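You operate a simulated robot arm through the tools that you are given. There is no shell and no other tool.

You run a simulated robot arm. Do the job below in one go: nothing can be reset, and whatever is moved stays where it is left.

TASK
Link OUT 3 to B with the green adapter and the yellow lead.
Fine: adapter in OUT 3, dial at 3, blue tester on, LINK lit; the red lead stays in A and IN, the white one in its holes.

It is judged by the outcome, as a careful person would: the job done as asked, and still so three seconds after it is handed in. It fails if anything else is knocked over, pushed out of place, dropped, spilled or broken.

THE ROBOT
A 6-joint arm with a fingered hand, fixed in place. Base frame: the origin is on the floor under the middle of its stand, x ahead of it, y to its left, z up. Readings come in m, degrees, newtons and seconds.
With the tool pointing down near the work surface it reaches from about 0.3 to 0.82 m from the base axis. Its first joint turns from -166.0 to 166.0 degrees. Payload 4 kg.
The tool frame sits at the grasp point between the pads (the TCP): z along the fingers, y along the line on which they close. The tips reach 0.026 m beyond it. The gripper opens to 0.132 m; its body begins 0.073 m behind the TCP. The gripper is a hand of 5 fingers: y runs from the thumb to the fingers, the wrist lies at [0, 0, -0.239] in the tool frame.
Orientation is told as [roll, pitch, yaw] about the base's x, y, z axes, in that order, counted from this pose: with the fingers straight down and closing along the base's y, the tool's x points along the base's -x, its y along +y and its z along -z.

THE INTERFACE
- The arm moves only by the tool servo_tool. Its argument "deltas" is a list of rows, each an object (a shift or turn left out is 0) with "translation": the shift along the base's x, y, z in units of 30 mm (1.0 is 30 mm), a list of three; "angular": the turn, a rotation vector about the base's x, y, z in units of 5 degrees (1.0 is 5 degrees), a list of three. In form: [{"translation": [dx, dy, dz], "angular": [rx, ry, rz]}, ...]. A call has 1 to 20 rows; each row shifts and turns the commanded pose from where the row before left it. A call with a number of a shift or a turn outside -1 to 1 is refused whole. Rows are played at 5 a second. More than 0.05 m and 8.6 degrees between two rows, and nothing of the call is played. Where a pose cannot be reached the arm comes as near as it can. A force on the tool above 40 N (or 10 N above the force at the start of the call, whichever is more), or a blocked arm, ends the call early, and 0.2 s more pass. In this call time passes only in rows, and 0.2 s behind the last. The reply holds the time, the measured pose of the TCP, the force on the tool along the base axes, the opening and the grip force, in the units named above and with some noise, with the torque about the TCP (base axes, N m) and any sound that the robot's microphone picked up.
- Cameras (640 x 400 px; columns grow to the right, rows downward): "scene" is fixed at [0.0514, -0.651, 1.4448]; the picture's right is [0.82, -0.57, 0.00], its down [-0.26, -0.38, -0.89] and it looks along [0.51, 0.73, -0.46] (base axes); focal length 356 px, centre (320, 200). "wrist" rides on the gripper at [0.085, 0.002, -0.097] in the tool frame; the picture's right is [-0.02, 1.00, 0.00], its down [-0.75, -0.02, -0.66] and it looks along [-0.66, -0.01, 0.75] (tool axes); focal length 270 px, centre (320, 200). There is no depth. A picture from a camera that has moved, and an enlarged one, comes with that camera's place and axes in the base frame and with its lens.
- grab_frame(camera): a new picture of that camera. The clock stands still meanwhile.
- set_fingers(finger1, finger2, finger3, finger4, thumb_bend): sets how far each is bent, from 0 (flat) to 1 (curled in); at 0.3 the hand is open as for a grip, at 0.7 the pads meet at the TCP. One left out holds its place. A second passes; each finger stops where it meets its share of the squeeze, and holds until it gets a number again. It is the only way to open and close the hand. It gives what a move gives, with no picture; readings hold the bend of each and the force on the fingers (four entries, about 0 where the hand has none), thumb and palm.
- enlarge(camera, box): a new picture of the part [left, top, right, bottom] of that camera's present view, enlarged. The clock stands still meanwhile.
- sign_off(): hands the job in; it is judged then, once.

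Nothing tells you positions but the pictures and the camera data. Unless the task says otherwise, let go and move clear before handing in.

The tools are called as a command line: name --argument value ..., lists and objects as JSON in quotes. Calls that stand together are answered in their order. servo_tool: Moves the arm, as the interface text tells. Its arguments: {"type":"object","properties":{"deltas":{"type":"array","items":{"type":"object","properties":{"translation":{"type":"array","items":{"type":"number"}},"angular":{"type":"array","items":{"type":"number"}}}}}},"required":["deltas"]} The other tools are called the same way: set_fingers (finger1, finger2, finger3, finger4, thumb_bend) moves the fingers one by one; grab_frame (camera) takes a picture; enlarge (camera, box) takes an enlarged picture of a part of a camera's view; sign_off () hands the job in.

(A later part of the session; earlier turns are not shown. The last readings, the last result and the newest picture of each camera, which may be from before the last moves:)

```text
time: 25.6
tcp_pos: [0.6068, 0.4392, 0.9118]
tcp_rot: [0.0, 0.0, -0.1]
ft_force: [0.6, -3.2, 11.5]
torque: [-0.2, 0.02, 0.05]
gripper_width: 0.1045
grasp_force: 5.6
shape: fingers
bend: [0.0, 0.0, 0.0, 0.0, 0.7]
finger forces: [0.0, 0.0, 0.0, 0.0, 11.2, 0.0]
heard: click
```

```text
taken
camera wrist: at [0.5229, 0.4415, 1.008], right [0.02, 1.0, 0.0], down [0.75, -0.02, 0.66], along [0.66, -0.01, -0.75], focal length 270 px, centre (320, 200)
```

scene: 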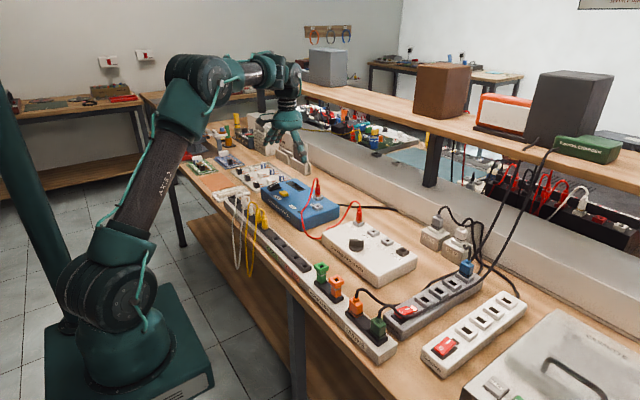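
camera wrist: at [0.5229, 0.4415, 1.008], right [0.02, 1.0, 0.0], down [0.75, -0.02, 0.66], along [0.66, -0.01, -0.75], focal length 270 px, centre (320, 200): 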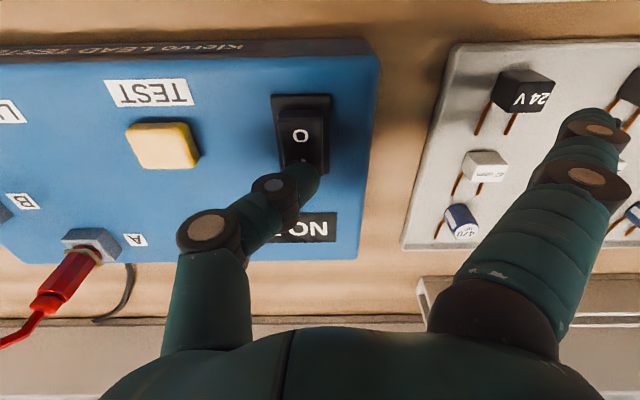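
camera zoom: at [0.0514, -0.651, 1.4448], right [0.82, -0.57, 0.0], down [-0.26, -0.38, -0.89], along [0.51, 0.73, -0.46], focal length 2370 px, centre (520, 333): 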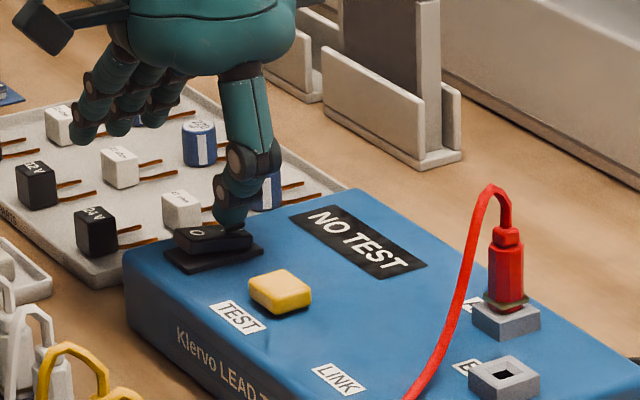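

The tester clicked on and its display reads "NO TEST". I lift away and go over to the green adapter.

servo_tool --deltas '[{"translation": [0, 0, 0.5]}, {"translation": [0, 0, 1]}, {"translation": [0, 0, 1]}, {"translation": [0, 0, 1]}, {"translation": [-0.3, -0.95, 0.7]}, {"translation": [-0.3, -0.95, 0.5]}, {"translation": [-0.3, -0.95, 0]}, {"translation": [-0.3, -0.95, 0]}, {"translation": [-0.3, -0.95, 0]}, {"translation": [-0.3, -0.95, 0]}, {"translation": [-0.3, -0.95, 0]}, {"translation": [-0.3, -0.95, 0]}, {"translation": [-0.3, -0.95, 0]}, {"translation": [-0.3, -0.95, 0]}, {"translation": [-0.3, -0.95, 0]}, {"translation": [-0.3, -0.95, 0]}, {"translation": [-0.3, -0.95, 0]}, {"translation": [-0.3, -0.95, 0]}, {"translation": [-0.3, -0.95, 0]}, {"translation": [-0.3, -0.95, 0]}]'

set_fingers --finger1 0.0 --finger2 0.0 --finger3 0.0 --finger4 0.0 --thumb_bend 0.0

grab_frame --camera "wrist"

grab_frame --camera "scene"

```text
time: 29.8
tcp_pos: [0.4627, -0.017, 1.0509]
tcp_rot: [0.0, 0.0, 0.1]
ft_force: [0.1, -0.3, 0.2]
torque: [0.02, 0.01, -0.01]
gripper_width: 0.105
grasp_force: 0.0
shape: fingers
bend: [0.0, 0.0, 0.0, 0.0, 0.7]
finger forces: [0.0, 0.1, 0.1, 0.1, 0.0, 0.1]
```

```text
time: 30.8
tcp_pos: [0.4614, -0.0171, 1.0509]
tcp_rot: [0.0, -0.1, 0.0]
ft_force: [0.0, -0.6, 0.5]
torque: [0.04, 0.0, 0.01]
gripper_width: 0.1835
grasp_force: 0.0
shape: fingers
bend: [0.0, 0.0, 0.0, 0.0, 0.01]
finger forces: [0.0, 0.0, 0.0, 0.0, 0.0, 0.1]
```

```text
taken
camera wrist: at [0.3791, -0.0143, 1.148], right [0.02, 1.0, 0.0], down [0.75, -0.02, 0.66], along [0.66, -0.01, -0.75], focal length 270 px, centre (320, 200)
```

wrist: 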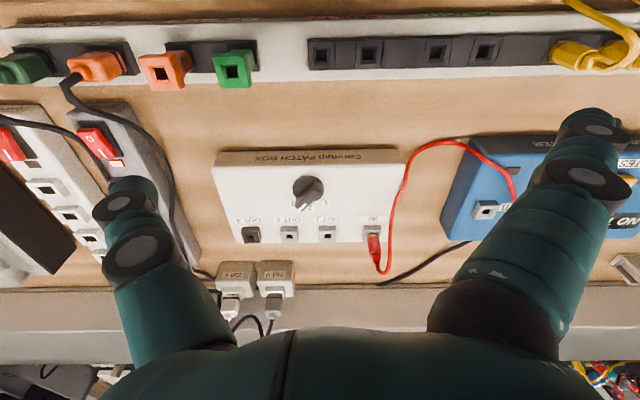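

```text
taken
```

scene: 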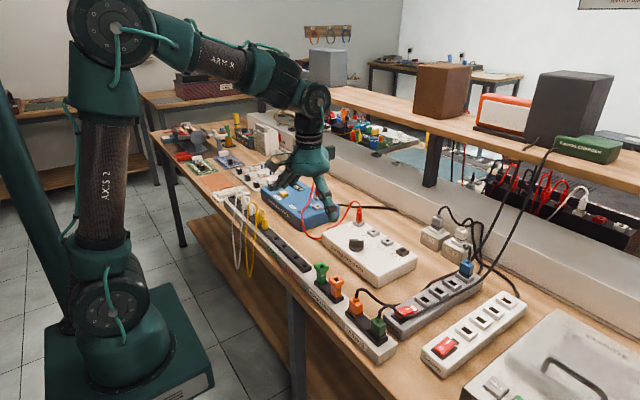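

enlarge --camera "wrist" --box '[120, 20, 280, 120]'

enlarge --camera "wrist" --box '[265, 155, 355, 245]'

enlarge --camera "scene" --box '[300, 250, 360, 310]'

```text
4.00 times, centred on (200, 70) of wrist
camera zoom: at [0.3791, -0.0143, 1.148], right [0.02, 1.0, 0.0], down [0.75, -0.02, 0.66], along [0.66, -0.01, -0.75], focal length 1081 px, centre (800, 720)
```

zoom: 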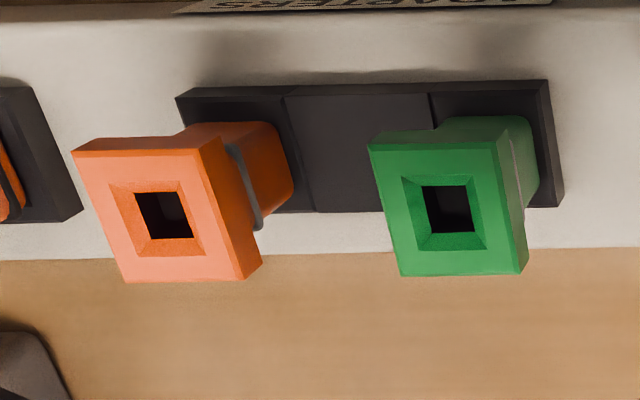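

```text
4.44 times, centred on (310, 200) of wrist
camera zoom: at [0.3791, -0.0143, 1.148], right [0.02, 1.0, 0.0], down [0.75, -0.02, 0.66], along [0.66, -0.01, -0.75], focal length 1201 px, centre (364, 200)
```

zoom: 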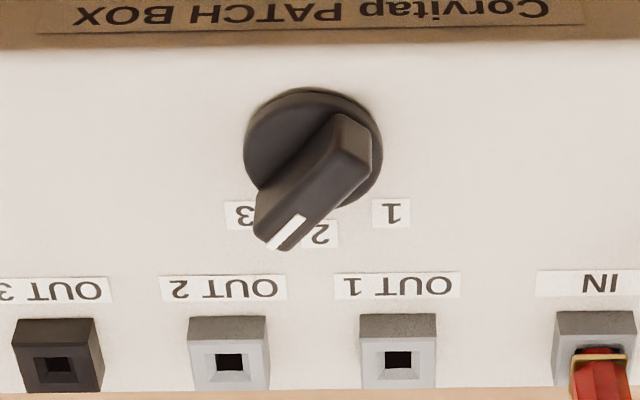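

```text
6.67 times, centred on (330, 280) of scene
camera zoom: at [0.0514, -0.651, 1.4448], right [0.82, -0.57, 0.0], down [-0.26, -0.38, -0.89], along [0.51, 0.73, -0.46], focal length 2370 px, centre (253, -333)
```

zoom: 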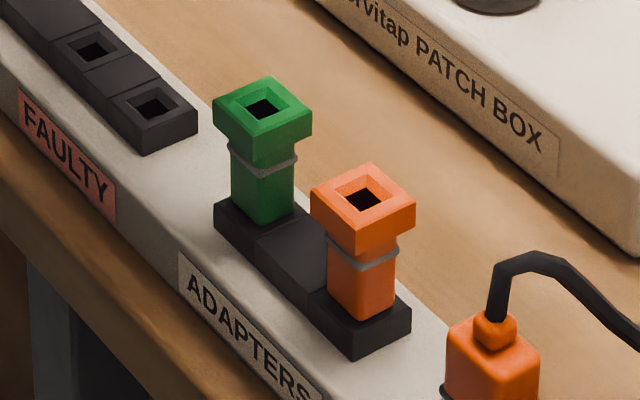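

The green adapter's head top is at about (0.4466,-0.0883,0.908), about 27 mm square and 12 mm tall. I rotate the hand +90° so it closes along x, clear of the orange neighbour, while coming over the adapter.

servo_tool --deltas '[{"translation": [-0.027, -0.132, -0.05], "angular": [0, 0, 1]}, {"translation": [-0.027, -0.132, -0.05], "angular": [0, 0, 1]}, {"translation": [-0.027, -0.132, -0.05], "angular": [0, 0, 1]}, {"translation": [-0.027, -0.132, -0.05], "angular": [0, 0, 1]}, {"translation": [-0.027, -0.132, -0.05], "angular": [0, 0, 1]}, {"translation": [-0.027, -0.132, -0.05], "angular": [0, 0, 1]}, {"translation": [-0.027, -0.132, -0.05], "angular": [0, 0, 1]}, {"translation": [-0.027, -0.132, -0.05], "angular": [0, 0, 1]}, {"translation": [-0.027, -0.132, -0.05], "angular": [0, 0, 1]}, {"translation": [-0.027, -0.132, -0.05], "angular": [0, 0, 1]}, {"translation": [-0.027, -0.132, -0.05], "angular": [0, 0, 1]}, {"translation": [-0.027, -0.132, -0.05], "angular": [0, 0, 1]}, {"translation": [-0.027, -0.132, -0.05], "angular": [0, 0, 1]}, {"translation": [-0.027, -0.132, -0.05], "angular": [0, 0, 1]}, {"translation": [-0.027, -0.132, -0.05], "angular": [0, 0, 1]}, {"translation": [-0.027, -0.132, -0.05], "angular": [0, 0, 1]}, {"translation": [-0.027, -0.132, -0.05], "angular": [0, 0, 1]}, {"translation": [-0.027, -0.132, -0.05], "angular": [0, 0, 1]}]'

set_fingers --finger2 0.45 --finger3 0.45 --thumb_bend 0.45

grab_frame --camera "wrist"

grab_frame --camera "scene"

```text
time: 34.6
tcp_pos: [0.4591, 0.0428, 1.0362]
tcp_rot: [0.0, -0.9, 88.8]
ft_force: [0.2, 0.0, 0.1]
torque: [0.02, 0.01, -0.03]
gripper_width: 0.1833
grasp_force: 0.1
shape: fingers
bend: [0.0, 0.0, 0.0, 0.0, 0.01]
finger forces: [0.0, 0.1, 0.0, 0.1, 0.1, 0.0]
out of reach, approached as far as the arm can: row 15, 16, 17, 18
```

```text
time: 35.6
tcp_pos: [0.4582, 0.0435, 1.0358]
tcp_rot: [0.1, -0.9, 88.7]
ft_force: [0.1, 0.4, 0.2]
torque: [0.02, 0.0, 0.01]
gripper_width: 0.1457
grasp_force: 0.2
shape: fingers
bend: [0.0, 0.45, 0.45, 0.0, 0.45]
finger forces: [0.0, 0.0, 0.0, 0.1, 0.0, 0.0]
```

```text
taken
camera wrist: at [0.4565, -0.0422, 1.1319], right [-1.0, 0.04, 0.0], down [0.03, 0.74, 0.67], along [0.03, 0.67, -0.74], focal length 270 px, centre (320, 200)
```

wrist: 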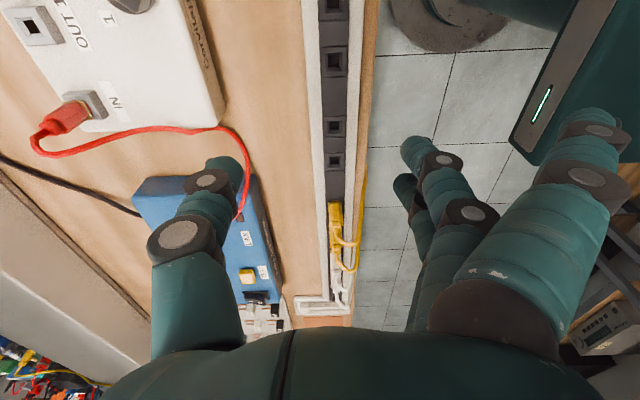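

```text
taken
```

scene: 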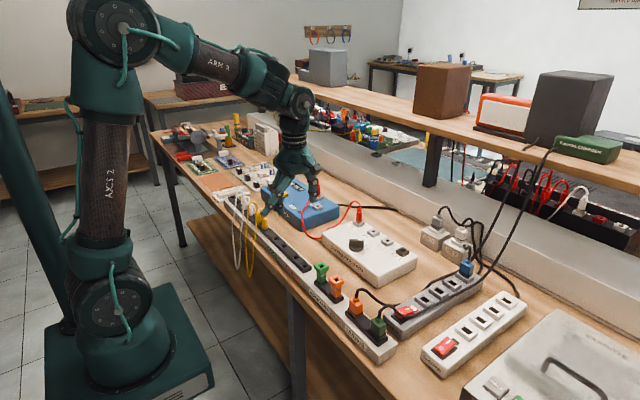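

Yaw +90 turns out to be beyond a joint limit here and the arm stopped short at y≈0.04, so nothing was touched. I turn back and will use yaw 0 for the adapter, with the thumb going into the 35 mm gap to the orange one.

servo_tool --deltas '[{"translation": [0, 0, 0.3], "angular": [0, 0, -1]}, {"translation": [0, 0, 0.3], "angular": [0, 0, -1]}]'

```text
time: 36.2
tcp_pos: [0.4583, 0.0421, 1.0533]
tcp_rot: [0.0, 0.0, 79.9]
ft_force: [0.3, 0.6, -0.2]
torque: [0.0, 0.01, 0.0]
gripper_width: 0.1455
grasp_force: 0.1
shape: fingers
bend: [0.0, 0.45, 0.45, 0.0, 0.45]
finger forces: [0.0, 0.0, 0.1, 0.0, 0.1, 0.0]
```

servo_tool --deltas '[{"translation": [-0.0244, -0.272, -0.09], "angular": [0, 0, -1]}, {"translation": [-0.0244, -0.272, -0.09], "angular": [0, 0, -1]}, {"translation": [-0.0244, -0.272, -0.09], "angular": [0, 0, -1]}, {"translation": [-0.0244, -0.272, -0.09], "angular": [0, 0, -1]}, {"translation": [-0.0244, -0.272, -0.09], "angular": [0, 0, -1]}, {"translation": [-0.0244, -0.272, -0.09], "angular": [0, 0, -1]}, {"translation": [-0.0244, -0.272, -0.09], "angular": [0, 0, -1]}, {"translation": [-0.0244, -0.272, -0.09], "angular": [0, 0, -1]}, {"translation": [-0.0244, -0.272, -0.09], "angular": [0, 0, -1]}, {"translation": [-0.0244, -0.272, -0.09], "angular": [0, 0, -1]}, {"translation": [-0.0244, -0.272, -0.09], "angular": [0, 0, -1]}, {"translation": [-0.0244, -0.272, -0.09], "angular": [0, 0, -1]}, {"translation": [-0.0244, -0.272, -0.09], "angular": [0, 0, -1]}, {"translation": [-0.0244, -0.272, -0.09], "angular": [0, 0, -1]}, {"translation": [-0.0244, -0.272, -0.09], "angular": [0, 0, -1]}, {"translation": [-0.0244, -0.272, -0.09], "angular": [0, 0, -1]}]'

set_fingers --finger2 0.45 --finger3 0.45 --thumb_bend 0.55

grab_frame --camera "wrist"

enlarge --camera "scene" --box '[260, 180, 400, 310]'

```text
time: 39.6
tcp_pos: [0.4475, -0.0877, 1.0107]
tcp_rot: [0.0, -0.1, -0.1]
ft_force: [-0.6, 0.3, 0.2]
torque: [-0.01, -0.01, 0.01]
gripper_width: 0.1457
grasp_force: 0.1
shape: fingers
bend: [0.0, 0.45, 0.45, 0.0, 0.45]
finger forces: [0.0, 0.1, 0.0, 0.0, 0.1, 0.0]
```

```text
time: 40.6
tcp_pos: [0.447, -0.0876, 1.011]
tcp_rot: [0.0, -0.1, -0.1]
ft_force: [0.0, -0.1, 0.1]
torque: [-0.01, 0.03, 0.04]
gripper_width: 0.1295
grasp_force: 0.1
shape: fingers
bend: [0.0, 0.45, 0.45, 0.0, 0.55]
finger forces: [0.0, 0.0, 0.0, 0.0, 0.0, 0.0]
```

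```text
taken
camera wrist: at [0.364, -0.085, 1.1083], right [0.02, 1.0, 0.0], down [0.75, -0.02, 0.66], along [0.66, -0.01, -0.75], focal length 270 px, centre (320, 200)
```

wrist: 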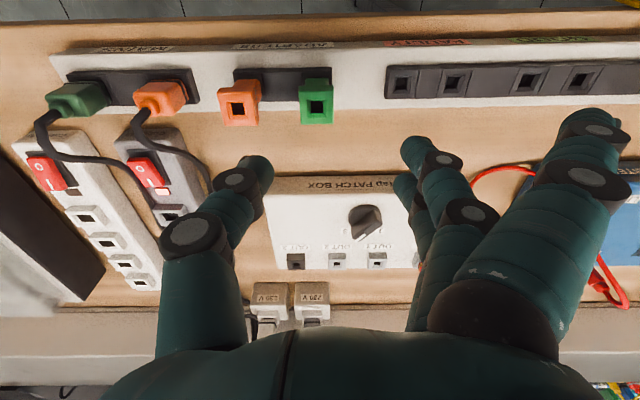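

```text
3.08 times, centred on (330, 245) of scene
camera zoom: at [0.0514, -0.651, 1.4448], right [0.82, -0.57, 0.0], down [-0.26, -0.38, -0.89], along [0.51, 0.73, -0.46], focal length 1094 px, centre (289, 62)
```

zoom: 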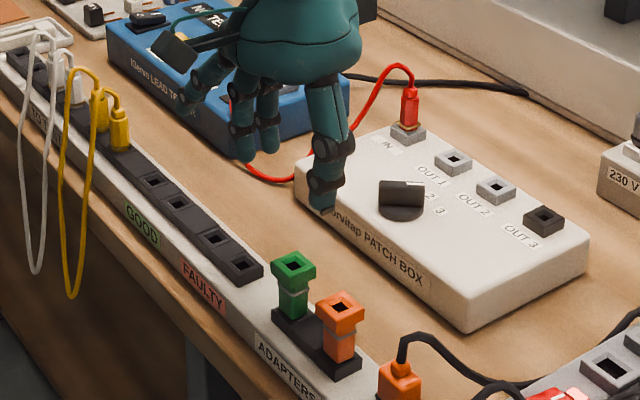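

set_fingers --thumb_bend 0.58

servo_tool --deltas '[{"translation": [0.0, -0.04, -0.9]}, {"translation": [0, 0, -0.9]}, {"translation": [0, 0, -0.6]}]'

grab_frame --camera "wrist"

enlarge --camera "scene" --box '[290, 220, 370, 310]'

```text
time: 41.6
tcp_pos: [0.4471, -0.0878, 1.0111]
tcp_rot: [0.0, -0.1, 0.0]
ft_force: [-0.1, -0.6, -0.5]
torque: [0.0, 0.02, 0.02]
gripper_width: 0.1259
grasp_force: 0.1
shape: fingers
bend: [0.0, 0.45, 0.45, 0.0, 0.57]
finger forces: [0.0, 0.1, 0.0, 0.0, 0.1, 0.0]
```

```text
time: 42.4
tcp_pos: [0.4465, -0.0904, 0.939]
tcp_rot: [0.0, 0.0, 0.0]
ft_force: [0.3, -0.1, -0.3]
torque: [0.0, 0.04, 0.01]
gripper_width: 0.1256
grasp_force: 0.2
shape: fingers
bend: [0.0, 0.45, 0.45, 0.0, 0.57]
finger forces: [0.0, 0.0, 0.0, 0.1, 0.1, 0.0]
```

```text
taken
camera wrist: at [0.3636, -0.0876, 1.0362], right [0.02, 1.0, 0.0], down [0.75, -0.02, 0.66], along [0.66, -0.01, -0.75], focal length 270 px, centre (320, 200)
```

wrist: 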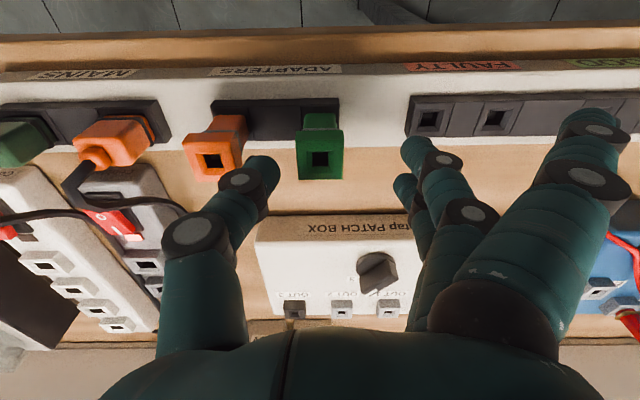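

```text
4.44 times, centred on (330, 265) of scene
camera zoom: at [0.0514, -0.651, 1.4448], right [0.82, -0.57, 0.0], down [-0.26, -0.38, -0.89], along [0.51, 0.73, -0.46], focal length 1580 px, centre (276, -89)
```

zoom: 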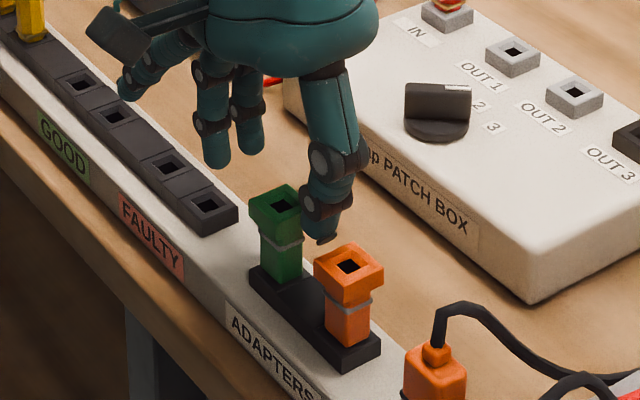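

The thumb tip is centred over the gap between the green and orange heads. I lower the rest of the way to the head's height.

servo_tool --deltas '[{"translation": [0.0, 0.02, -0.4]}, {"translation": [0, 0, -0.4]}, {"translation": [0, 0, -0.4]}]'

grab_frame --camera "wrist"

enlarge --camera "scene" --box '[290, 220, 370, 310]'

```text
time: 43.2
tcp_pos: [0.4473, -0.0896, 0.9044]
tcp_rot: [0.0, 0.0, 0.1]
ft_force: [-0.4, 1.0, 0.2]
torque: [-0.01, 0.0, 0.01]
gripper_width: 0.1257
grasp_force: 0.1
shape: fingers
bend: [0.0, 0.45, 0.45, 0.0, 0.57]
finger forces: [0.0, 0.0, 0.0, 0.0, 0.1, 0.0]
```

```text
taken
camera wrist: at [0.3639, -0.0874, 1.0004], right [0.02, 1.0, 0.0], down [0.75, -0.02, 0.66], along [0.66, -0.01, -0.75], focal length 270 px, centre (320, 200)
```

wrist: 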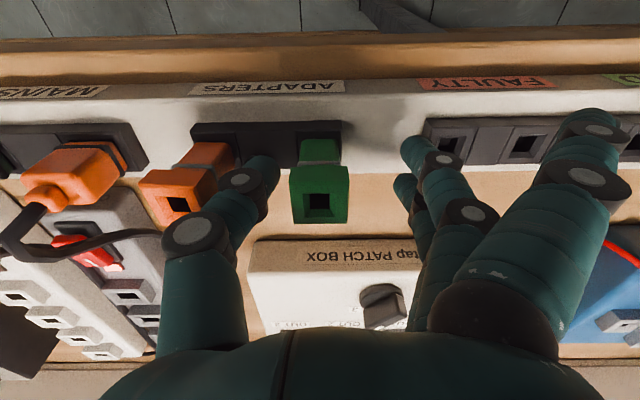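

```text
4.44 times, centred on (330, 265) of scene
camera zoom: at [0.0514, -0.651, 1.4448], right [0.82, -0.57, 0.0], down [-0.26, -0.38, -0.89], along [0.51, 0.73, -0.46], focal length 1580 px, centre (276, -89)
```

zoom: 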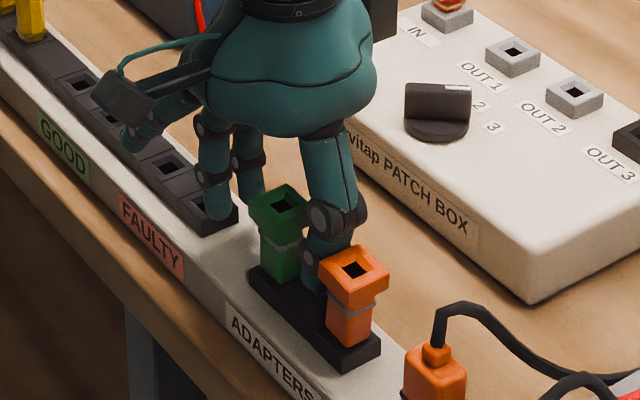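

The thumb seems to be just brushing the orange adapter, so I shift 3 mm toward +y before closing.

servo_tool --deltas '[{"translation": [0.0, 0.1, -0.05]}]'

enlarge --camera "scene" --box '[310, 250, 360, 310]'

enlarge --camera "wrist" --box '[120, 100, 440, 260]'

```text
time: 43.6
tcp_pos: [0.4476, -0.0873, 0.903]
tcp_rot: [0.0, 0.0, 0.0]
ft_force: [-0.7, 0.1, 0.4]
torque: [0.01, -0.02, -0.01]
gripper_width: 0.1261
grasp_force: 0.0
shape: fingers
bend: [0.0, 0.45, 0.45, 0.0, 0.57]
finger forces: [0.0, 0.0, 0.0, 0.1, 0.1, 0.1]
```

```text
6.67 times, centred on (335, 280) of scene
camera zoom: at [0.0514, -0.651, 1.4448], right [0.82, -0.57, 0.0], down [-0.26, -0.38, -0.89], along [0.51, 0.73, -0.46], focal length 2370 px, centre (220, -333)
```

zoom: 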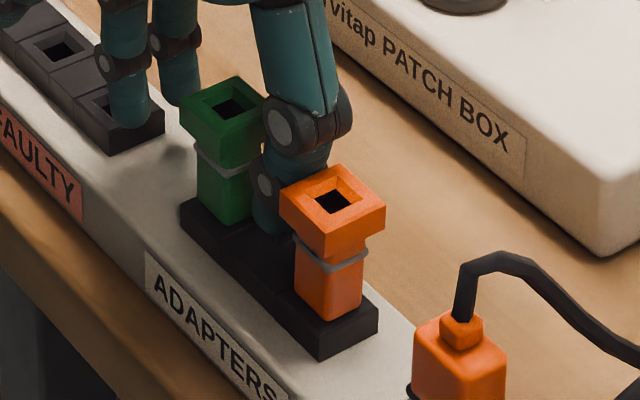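

```text
2.00 times, centred on (280, 180) of wrist
camera zoom: at [0.3643, -0.0842, 0.9991], right [0.02, 1.0, 0.0], down [0.75, -0.02, 0.66], along [0.66, -0.01, -0.75], focal length 541 px, centre (400, 240)
```

zoom: 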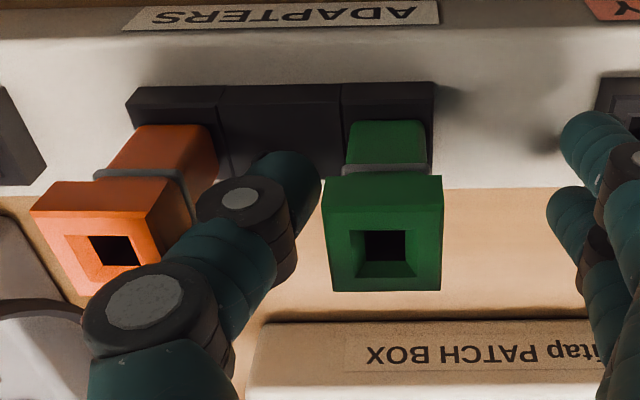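

Both adapters are standing where they were. I close thumb and fingers 2/3 on the green head in two steps.

set_fingers --finger2 0.6 --finger3 0.6 --thumb_bend 0.6

set_fingers --finger2 0.66 --finger3 0.66 --thumb_bend 0.66

enlarge --camera "scene" --box '[310, 250, 360, 310]'

enlarge --camera "wrist" --box '[120, 100, 440, 260]'

```text
time: 44.6
tcp_pos: [0.4479, -0.087, 0.9028]
tcp_rot: [0.0, 0.0, 0.0]
ft_force: [0.9, 0.7, 0.4]
torque: [-0.03, 0.01, -0.05]
gripper_width: 0.1209
grasp_force: 0.1
shape: fingers
bend: [0.0, 0.6, 0.6, 0.0, 0.6]
finger forces: [0.0, 0.0, 0.2, 0.0, 0.0, 0.1]
```

```text
time: 45.6
tcp_pos: [0.4473, -0.088, 0.9024]
tcp_rot: [0.0, 0.0, 0.1]
ft_force: [0.7, -0.6, 0.6]
torque: [-0.03, -0.04, -0.02]
gripper_width: 0.1134
grasp_force: 1.9
shape: fingers
bend: [0.0, 0.64, 0.66, 0.0, 0.65]
finger forces: [0.0, 1.3, 0.2, 0.0, 2.1, 0.0]
```

```text
6.67 times, centred on (335, 280) of scene
camera zoom: at [0.0514, -0.651, 1.4448], right [0.82, -0.57, 0.0], down [-0.26, -0.38, -0.89], along [0.51, 0.73, -0.46], focal length 2370 px, centre (220, -333)
```

zoom: 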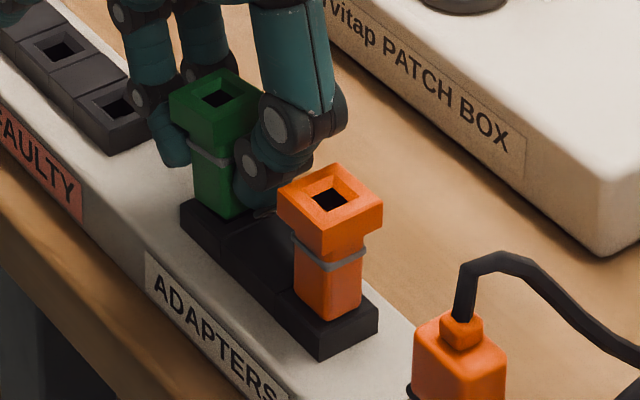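

```text
2.00 times, centred on (280, 180) of wrist
camera zoom: at [0.3644, -0.0841, 0.9992], right [0.02, 1.0, 0.0], down [0.75, -0.02, 0.66], along [0.66, -0.01, -0.75], focal length 541 px, centre (400, 240)
```

zoom: 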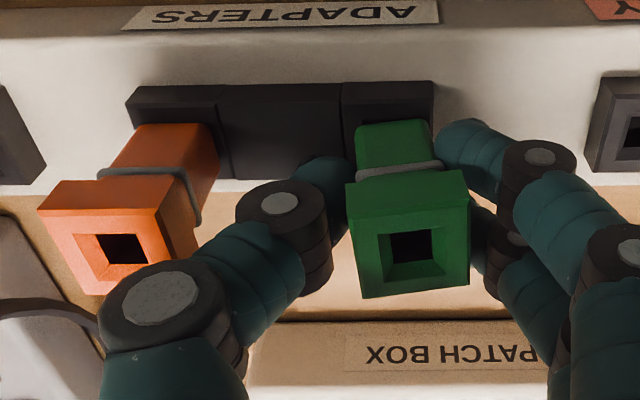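

The pads are touching the neck below the head and have tilted the adapter a little toward +y. I open slightly, raise about 13 mm so the pads meet the head, and re-centre.

set_fingers --finger2 0.56 --finger3 0.56 --thumb_bend 0.58

servo_tool --deltas '[{"translation": [-0.03, -0.04, 0.25]}, {"translation": [0, 0, 0.2]}]'

enlarge --camera "scene" --box '[310, 250, 360, 310]'

enlarge --camera "wrist" --box '[120, 100, 440, 260]'

```text
time: 46.6
tcp_pos: [0.4477, -0.0863, 0.9032]
tcp_rot: [0.0, 0.1, 0.0]
ft_force: [0.6, -0.2, 0.3]
torque: [-0.03, 0.01, -0.05]
gripper_width: 0.1248
grasp_force: 0.0
shape: fingers
bend: [0.0, 0.56, 0.56, 0.0, 0.57]
finger forces: [0.0, 0.0, 0.1, 0.0, 0.2, 0.1]
```

```text
time: 47.2
tcp_pos: [0.4459, -0.0871, 0.9152]
tcp_rot: [0.0, 0.0, 0.0]
ft_force: [-0.4, 0.1, -0.5]
torque: [0.01, -0.01, 0.0]
gripper_width: 0.1247
grasp_force: 0.0
shape: fingers
bend: [0.0, 0.56, 0.56, 0.0, 0.57]
finger forces: [0.0, 0.0, 0.0, 0.0, 0.0, 0.1]
```

```text
6.67 times, centred on (335, 280) of scene
camera zoom: at [0.0514, -0.651, 1.4448], right [0.82, -0.57, 0.0], down [-0.26, -0.38, -0.89], along [0.51, 0.73, -0.46], focal length 2370 px, centre (220, -333)
```

zoom: 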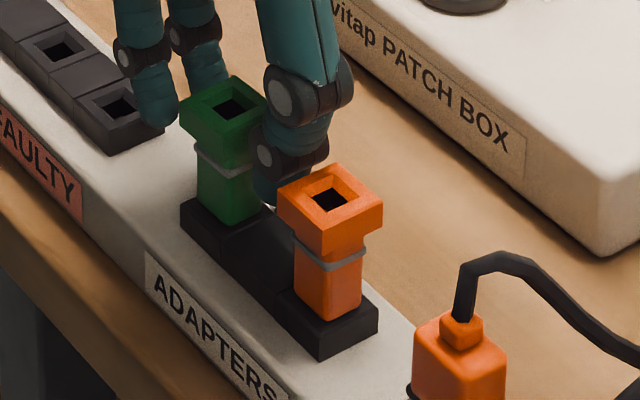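

```text
2.00 times, centred on (280, 180) of wrist
camera zoom: at [0.3636, -0.0853, 1.0127], right [0.02, 1.0, 0.0], down [0.75, -0.02, 0.66], along [0.66, -0.01, -0.75], focal length 541 px, centre (400, 240)
```

zoom: 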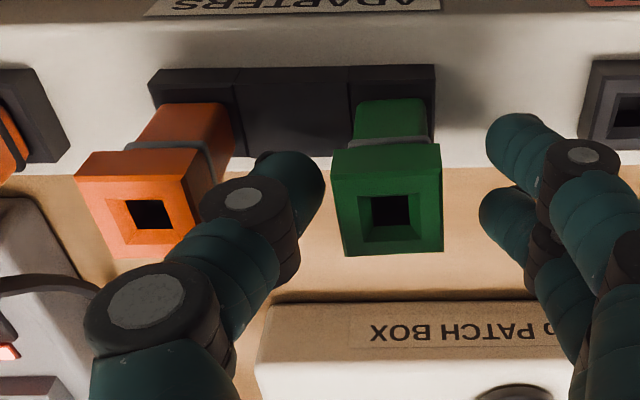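

The adapter stands upright again and is centred between the pads at head height. I nudge 1.5 mm toward -y and close on the head.

servo_tool --deltas '[{"translation": [0.0, -0.05, 0.0]}]'

set_fingers --finger2 0.63 --finger3 0.63 --thumb_bend 0.62

enlarge --camera "scene" --box '[310, 250, 360, 310]'

enlarge --camera "wrist" --box '[120, 100, 440, 260]'

```text
time: 47.6
tcp_pos: [0.447, -0.0879, 0.9162]
tcp_rot: [0.0, -0.1, 0.0]
ft_force: [0.5, 0.6, -0.3]
torque: [0.02, -0.03, -0.01]
gripper_width: 0.1249
grasp_force: 0.2
shape: fingers
bend: [0.0, 0.56, 0.56, 0.0, 0.57]
finger forces: [0.0, 0.1, 0.0, 0.1, 0.1, 0.0]
```

```text
time: 48.6
tcp_pos: [0.4468, -0.0897, 0.9161]
tcp_rot: [0.0, -0.1, 0.0]
ft_force: [-0.2, 0.9, 0.1]
torque: [0.0, 0.0, 0.05]
gripper_width: 0.118
grasp_force: 0.2
shape: fingers
bend: [0.0, 0.63, 0.63, 0.0, 0.62]
finger forces: [0.0, 0.0, 0.1, 0.0, 0.2, 0.1]
```

```text
6.67 times, centred on (335, 280) of scene
camera zoom: at [0.0514, -0.651, 1.4448], right [0.82, -0.57, 0.0], down [-0.26, -0.38, -0.89], along [0.51, 0.73, -0.46], focal length 2370 px, centre (220, -333)
```

zoom: 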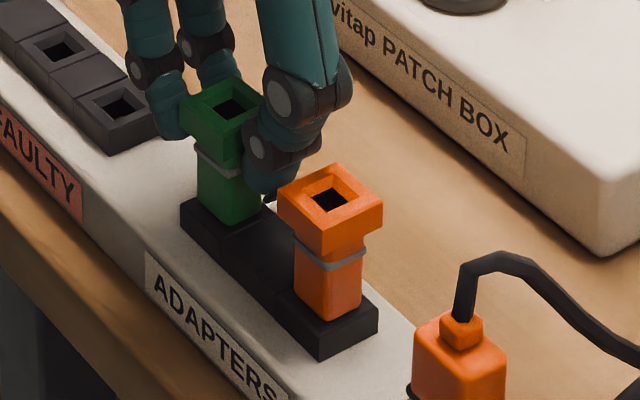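

```text
2.00 times, centred on (280, 180) of wrist
camera zoom: at [0.3632, -0.0867, 1.0129], right [0.02, 1.0, 0.0], down [0.75, -0.02, 0.66], along [0.66, -0.01, -0.75], focal length 541 px, centre (400, 240)
```

zoom: 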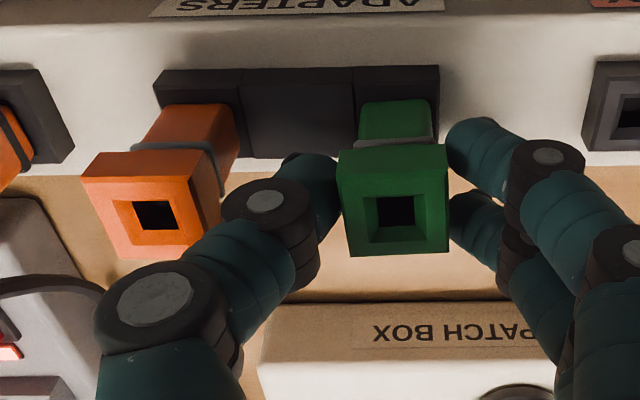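

set_fingers --finger2 0.7 --finger3 0.7 --thumb_bend 0.68

enlarge --camera "scene" --box '[310, 250, 360, 310]'

enlarge --camera "wrist" --box '[120, 100, 440, 260]'

```text
time: 49.6
tcp_pos: [0.4462, -0.0889, 0.9165]
tcp_rot: [0.0, 0.0, 0.0]
ft_force: [-1.2, -1.1, -1.0]
torque: [-0.06, 0.01, 0.01]
gripper_width: 0.1142
grasp_force: 6.0
shape: fingers
bend: [0.0, 0.65, 0.68, 0.0, 0.66]
finger forces: [0.0, 4.3, 2.4, 0.1, 5.4, 0.0]
```

```text
6.67 times, centred on (335, 280) of scene
camera zoom: at [0.0514, -0.651, 1.4448], right [0.82, -0.57, 0.0], down [-0.26, -0.38, -0.89], along [0.51, 0.73, -0.46], focal length 2370 px, centre (220, -333)
```

zoom: 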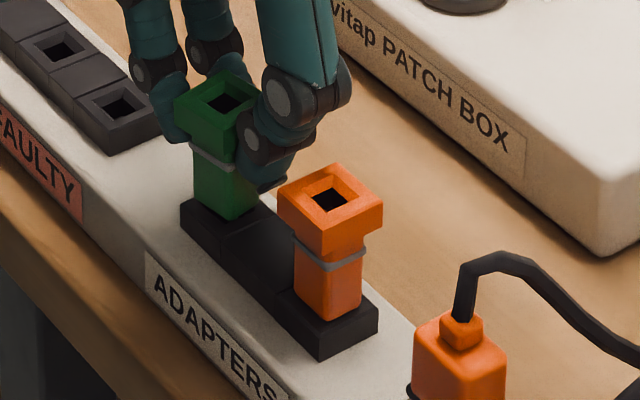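

```text
2.00 times, centred on (280, 180) of wrist
camera zoom: at [0.3632, -0.0867, 1.0129], right [0.02, 1.0, 0.0], down [0.75, -0.02, 0.66], along [0.66, -0.01, -0.75], focal length 541 px, centre (400, 240)
```

zoom: 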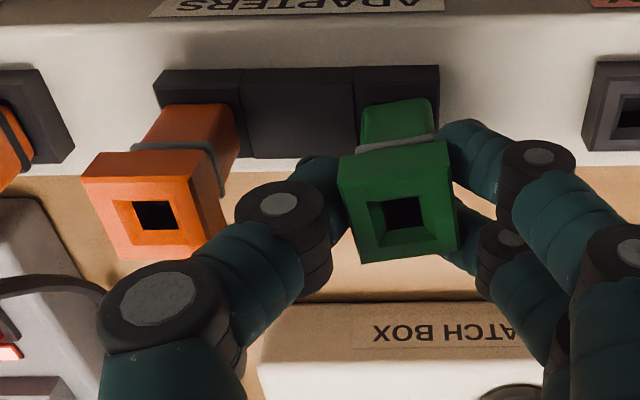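

set_fingers --finger2 0.7 --finger3 0.76 --thumb_bend 0.7

enlarge --camera "wrist" --box '[220, 120, 380, 220]'

enlarge --camera "scene" --box '[310, 250, 360, 310]'

```text
time: 50.6
tcp_pos: [0.4458, -0.0889, 0.9161]
tcp_rot: [0.0, 0.0, -0.1]
ft_force: [-1.0, 0.5, -1.6]
torque: [0.02, 0.08, -0.03]
gripper_width: 0.1121
grasp_force: 7.6
shape: fingers
bend: [0.0, 0.66, 0.75, 0.0, 0.68]
finger forces: [0.0, 4.8, 3.9, 0.1, 5.7, 0.0]
```

```text
4.00 times, centred on (300, 170) of wrist
camera zoom: at [0.3632, -0.0867, 1.0129], right [0.02, 1.0, 0.0], down [0.75, -0.02, 0.66], along [0.66, -0.01, -0.75], focal length 1081 px, centre (400, 320)
```

zoom: 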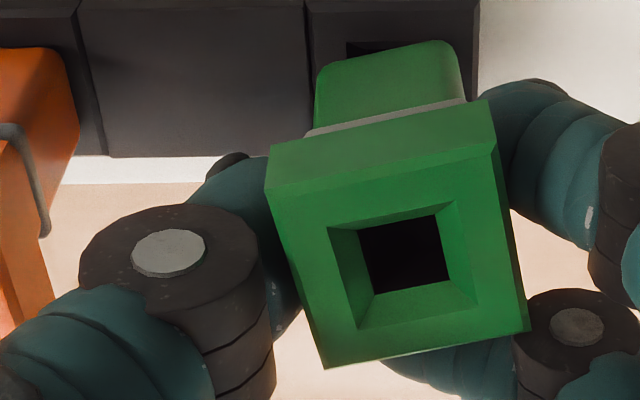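

```text
6.67 times, centred on (335, 280) of scene
camera zoom: at [0.0514, -0.651, 1.4448], right [0.82, -0.57, 0.0], down [-0.26, -0.38, -0.89], along [0.51, 0.73, -0.46], focal length 2370 px, centre (220, -333)
```

zoom: 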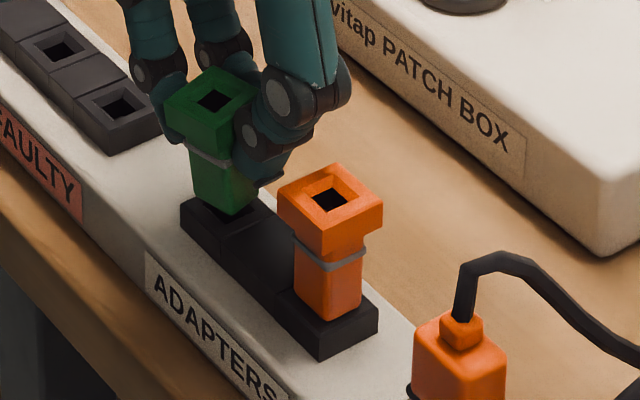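

Finger 3 slipped past the far side of the neck and twisted the adapter, so the hand is slightly too far +x. I ease the grip and see how the adapter settles.

set_fingers --finger2 0.64 --finger3 0.62 --thumb_bend 0.64

enlarge --camera "wrist" --box '[220, 120, 380, 220]'

enlarge --camera "scene" --box '[310, 250, 360, 310]'

```text
time: 51.6
tcp_pos: [0.4464, -0.089, 0.9154]
tcp_rot: [0.0, 0.1, 0.0]
ft_force: [0.2, -0.9, -0.3]
torque: [-0.01, -0.04, 0.01]
gripper_width: 0.1142
grasp_force: 0.5
shape: fingers
bend: [0.0, 0.64, 0.62, 0.0, 0.64]
finger forces: [0.0, 0.1, 0.0, 0.0, 0.2, 0.0]
```

```text
4.00 times, centred on (300, 170) of wrist
camera zoom: at [0.3632, -0.0867, 1.0129], right [0.02, 1.0, 0.0], down [0.75, -0.02, 0.66], along [0.66, -0.01, -0.75], focal length 1081 px, centre (400, 320)
```

zoom: 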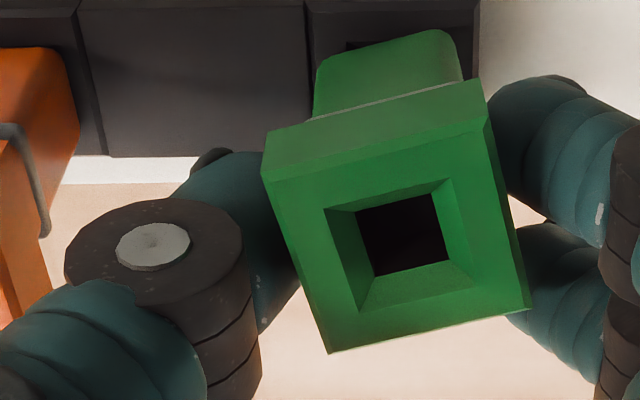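

```text
6.67 times, centred on (335, 280) of scene
camera zoom: at [0.0514, -0.651, 1.4448], right [0.82, -0.57, 0.0], down [-0.26, -0.38, -0.89], along [0.51, 0.73, -0.46], focal length 2370 px, centre (220, -333)
```

zoom: 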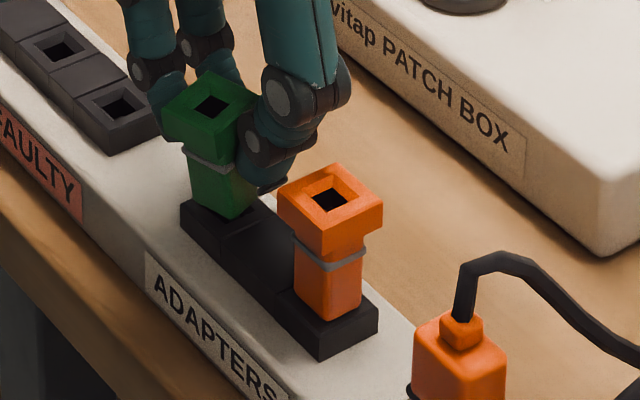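

set_fingers --finger2 0.57 --finger3 0.57 --thumb_bend 0.59

enlarge --camera "wrist" --box '[220, 120, 380, 220]'

enlarge --camera "scene" --box '[310, 250, 360, 310]'

```text
time: 52.6
tcp_pos: [0.4472, -0.0901, 0.9158]
tcp_rot: [0.0, 0.0, 0.0]
ft_force: [0.1, -0.5, 0.0]
torque: [-0.01, -0.01, 0.02]
gripper_width: 0.1212
grasp_force: 0.1
shape: fingers
bend: [0.0, 0.56, 0.56, 0.0, 0.59]
finger forces: [0.0, 0.0, 0.0, 0.0, 0.1, 0.1]
```

```text
4.00 times, centred on (300, 170) of wrist
camera zoom: at [0.3632, -0.0867, 1.0129], right [0.02, 1.0, 0.0], down [0.75, -0.02, 0.66], along [0.66, -0.01, -0.75], focal length 1081 px, centre (400, 320)
```

zoom: 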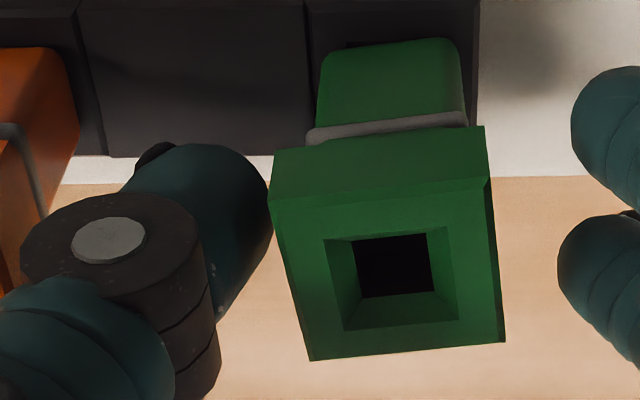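

```text
6.67 times, centred on (335, 280) of scene
camera zoom: at [0.0514, -0.651, 1.4448], right [0.82, -0.57, 0.0], down [-0.26, -0.38, -0.89], along [0.51, 0.73, -0.46], focal length 2370 px, centre (220, -333)
```

zoom: 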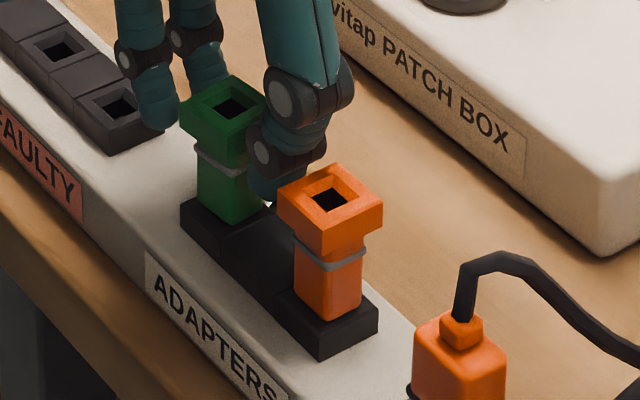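

It sprang back upright, so the hold is compliant. The hand sits about 2 mm too far +x and slightly low, so I correct by -2 mm in x and +4 mm in z and close again.

servo_tool --deltas '[{"translation": [-0.07, 0.0, 0.13]}]'

set_fingers --finger2 0.63 --finger3 0.63 --thumb_bend 0.63

enlarge --camera "wrist" --box '[220, 120, 380, 220]'

enlarge --camera "scene" --box '[310, 250, 360, 310]'

```text
time: 53.0
tcp_pos: [0.4444, -0.0891, 0.9194]
tcp_rot: [0.0, 0.0, 0.0]
ft_force: [-0.1, 0.2, -1.1]
torque: [0.01, -0.02, 0.0]
gripper_width: 0.1214
grasp_force: 0.0
shape: fingers
bend: [0.0, 0.56, 0.56, 0.0, 0.59]
finger forces: [0.1, 0.1, 0.1, 0.1, 0.1, 0.1]
```

```text
time: 54.0
tcp_pos: [0.4441, -0.0893, 0.9189]
tcp_rot: [-0.1, 0.0, 0.0]
ft_force: [0.1, 0.1, -0.7]
torque: [-0.02, 0.01, -0.02]
gripper_width: 0.1171
grasp_force: 0.9
shape: fingers
bend: [0.0, 0.62, 0.62, 0.0, 0.62]
finger forces: [0.1, 0.2, 0.5, 0.1, 0.9, 0.1]
```

```text
4.00 times, centred on (300, 170) of wrist
camera zoom: at [0.3609, -0.0869, 1.0167], right [0.02, 1.0, 0.0], down [0.75, -0.02, 0.66], along [0.66, -0.01, -0.75], focal length 1081 px, centre (400, 320)
```

zoom: 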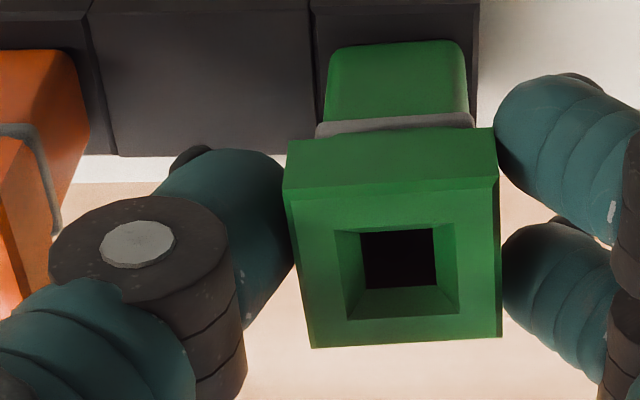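

```text
6.67 times, centred on (335, 280) of scene
camera zoom: at [0.0514, -0.651, 1.4448], right [0.82, -0.57, 0.0], down [-0.26, -0.38, -0.89], along [0.51, 0.73, -0.46], focal length 2370 px, centre (220, -333)
```

zoom: 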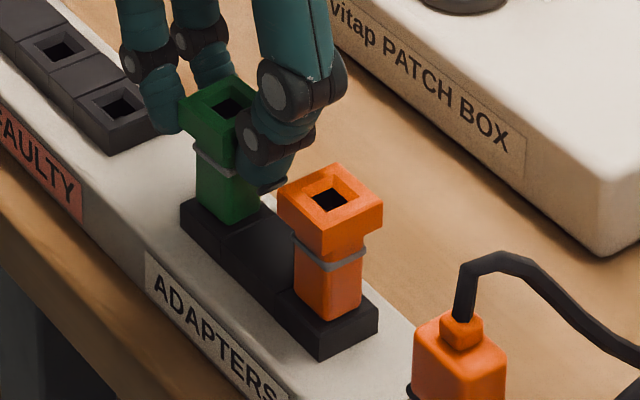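

set_fingers --finger2 0.67 --finger3 0.67 --thumb_bend 0.66

enlarge --camera "wrist" --box '[220, 120, 380, 220]'

enlarge --camera "scene" --box '[310, 250, 360, 310]'

```text
time: 55.0
tcp_pos: [0.445, -0.09, 0.92]
tcp_rot: [0.0, 0.0, 0.0]
ft_force: [0.1, -0.6, 0.7]
torque: [-0.02, -0.04, -0.02]
gripper_width: 0.1167
grasp_force: 4.8
shape: fingers
bend: [0.0, 0.64, 0.63, 0.0, 0.64]
finger forces: [0.1, 2.3, 2.7, 0.1, 5.0, 0.1]
```

```text
4.00 times, centred on (300, 170) of wrist
camera zoom: at [0.3609, -0.0869, 1.0168], right [0.02, 1.0, 0.0], down [0.75, -0.02, 0.66], along [0.66, -0.01, -0.75], focal length 1081 px, centre (400, 320)
```

zoom: 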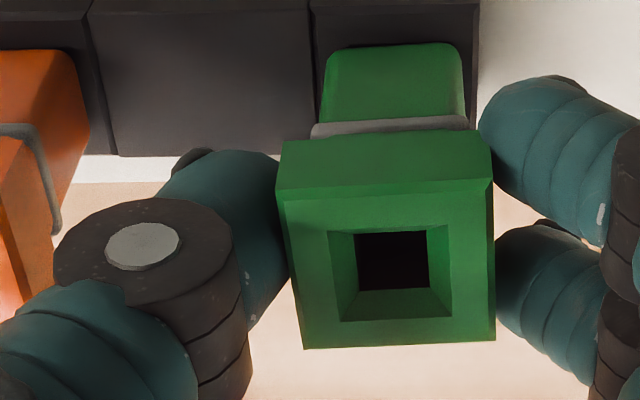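

```text
6.67 times, centred on (335, 280) of scene
camera zoom: at [0.0514, -0.651, 1.4448], right [0.82, -0.57, 0.0], down [-0.26, -0.38, -0.89], along [0.51, 0.73, -0.46], focal length 2370 px, centre (220, -333)
```

zoom: 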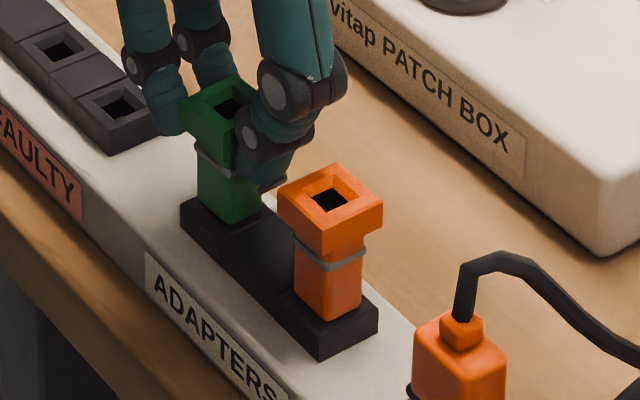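

Now the grip is balanced and the adapter is straight. I tighten a bit more and start to pull it straight up.

set_fingers --finger2 0.72 --finger3 0.71 --thumb_bend 0.71

servo_tool --deltas '[{"translation": [0, 0, 0.2]}, {"translation": [0, 0, 0.2]}, {"translation": [0, 0, 0.2]}]'

enlarge --camera "wrist" --box '[220, 120, 380, 220]'

enlarge --camera "scene" --box '[310, 240, 370, 310]'

```text
time: 56.0
tcp_pos: [0.4445, -0.0897, 0.9191]
tcp_rot: [0.0, -0.1, 0.0]
ft_force: [0.8, -0.5, -0.3]
torque: [0.0, 0.01, 0.01]
gripper_width: 0.1164
grasp_force: 12.2
shape: fingers
bend: [0.0, 0.67, 0.65, 0.0, 0.66]
finger forces: [0.0, 6.6, 5.7, 0.0, 12.4, 0.0]
```

```text
time: 56.8
tcp_pos: [0.4441, -0.0905, 0.9371]
tcp_rot: [0.0, 0.0, 0.0]
ft_force: [0.6, 1.2, -0.5]
torque: [0.01, 0.01, 0.01]
gripper_width: 0.1166
grasp_force: 12.5
shape: fingers
bend: [0.0, 0.67, 0.65, 0.0, 0.66]
finger forces: [0.2, 6.7, 5.7, 0.0, 12.4, 0.0]
```

```text
4.00 times, centred on (300, 170) of wrist
camera zoom: at [0.3604, -0.0873, 1.0347], right [0.02, 1.0, 0.0], down [0.75, -0.02, 0.66], along [0.66, -0.01, -0.75], focal length 1081 px, centre (400, 320)
```

zoom: 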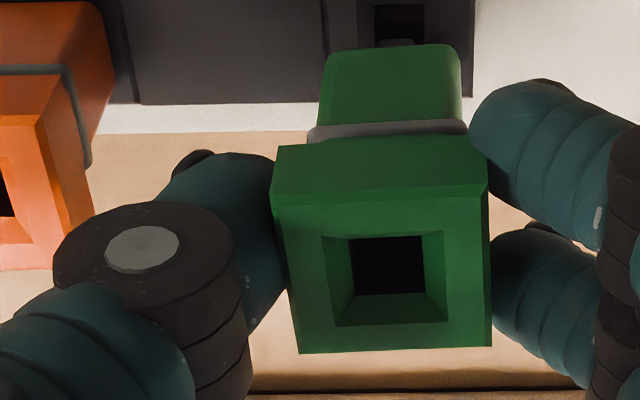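

```text
5.71 times, centred on (340, 275) of scene
camera zoom: at [0.0514, -0.651, 1.4448], right [0.82, -0.57, 0.0], down [-0.26, -0.38, -0.89], along [0.51, 0.73, -0.46], focal length 2031 px, centre (206, -229)
```

zoom: 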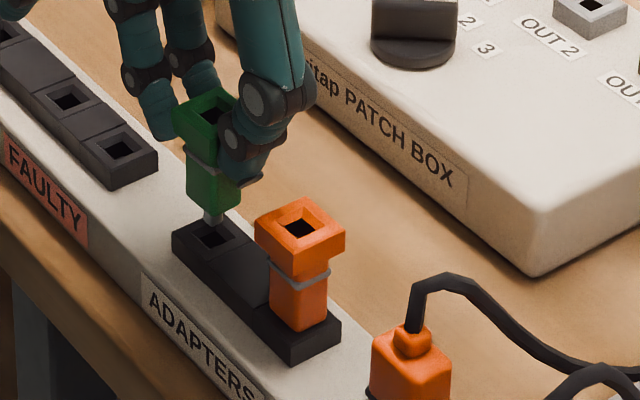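

The adapter came out cleanly with its metal pin below. I lift it clear and carry it over to OUT 3.

servo_tool --deltas '[{"translation": [0, 0, 0.8]}, {"translation": [0, 0, 0.8]}, {"translation": [0, 0, 0.8]}, {"translation": [0.9, -0.131, 0]}, {"translation": [0.9, -0.131, 0]}, {"translation": [0.9, -0.131, 0]}, {"translation": [0.9, -0.131, 0]}, {"translation": [0.9, -0.131, 0]}, {"translation": [0.9, -0.131, 0]}, {"translation": [0.9, -0.131, 0]}, {"translation": [0.9, -0.131, 0]}, {"translation": [0.9, -0.131, 0]}]'

grab_frame --camera "wrist"

enlarge --camera "scene" --box '[350, 170, 450, 280]'

```text
time: 59.4
tcp_pos: [0.6888, -0.1248, 1.0102]
tcp_rot: [-0.1, -0.1, -0.1]
ft_force: [-0.7, -0.3, -0.6]
torque: [-0.01, 0.01, -0.01]
gripper_width: 0.1163
grasp_force: 12.6
shape: fingers
bend: [0.0, 0.67, 0.66, 0.0, 0.66]
finger forces: [0.0, 6.8, 5.6, 0.1, 12.4, 0.0]
```

```text
taken
camera wrist: at [0.6052, -0.1228, 1.1075], right [0.02, 1.0, 0.0], down [0.75, -0.02, 0.66], along [0.66, -0.01, -0.75], focal length 270 px, centre (320, 200)
```

wrist: 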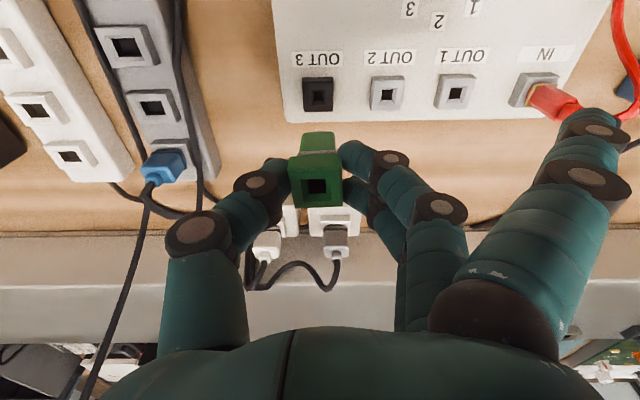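

```text
3.64 times, centred on (400, 225) of scene
camera zoom: at [0.0514, -0.651, 1.4448], right [0.82, -0.57, 0.0], down [-0.26, -0.38, -0.89], along [0.51, 0.73, -0.46], focal length 1293 px, centre (29, 109)
```

zoom: 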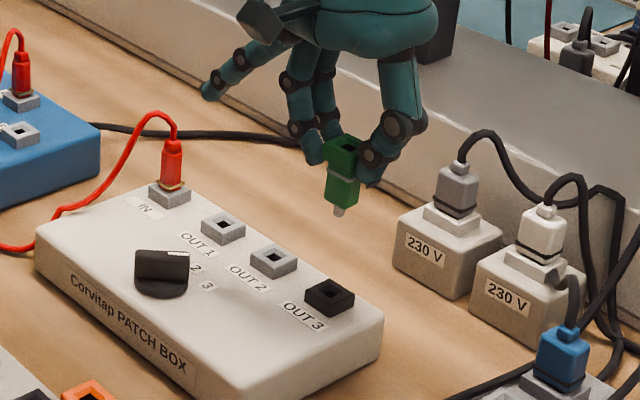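

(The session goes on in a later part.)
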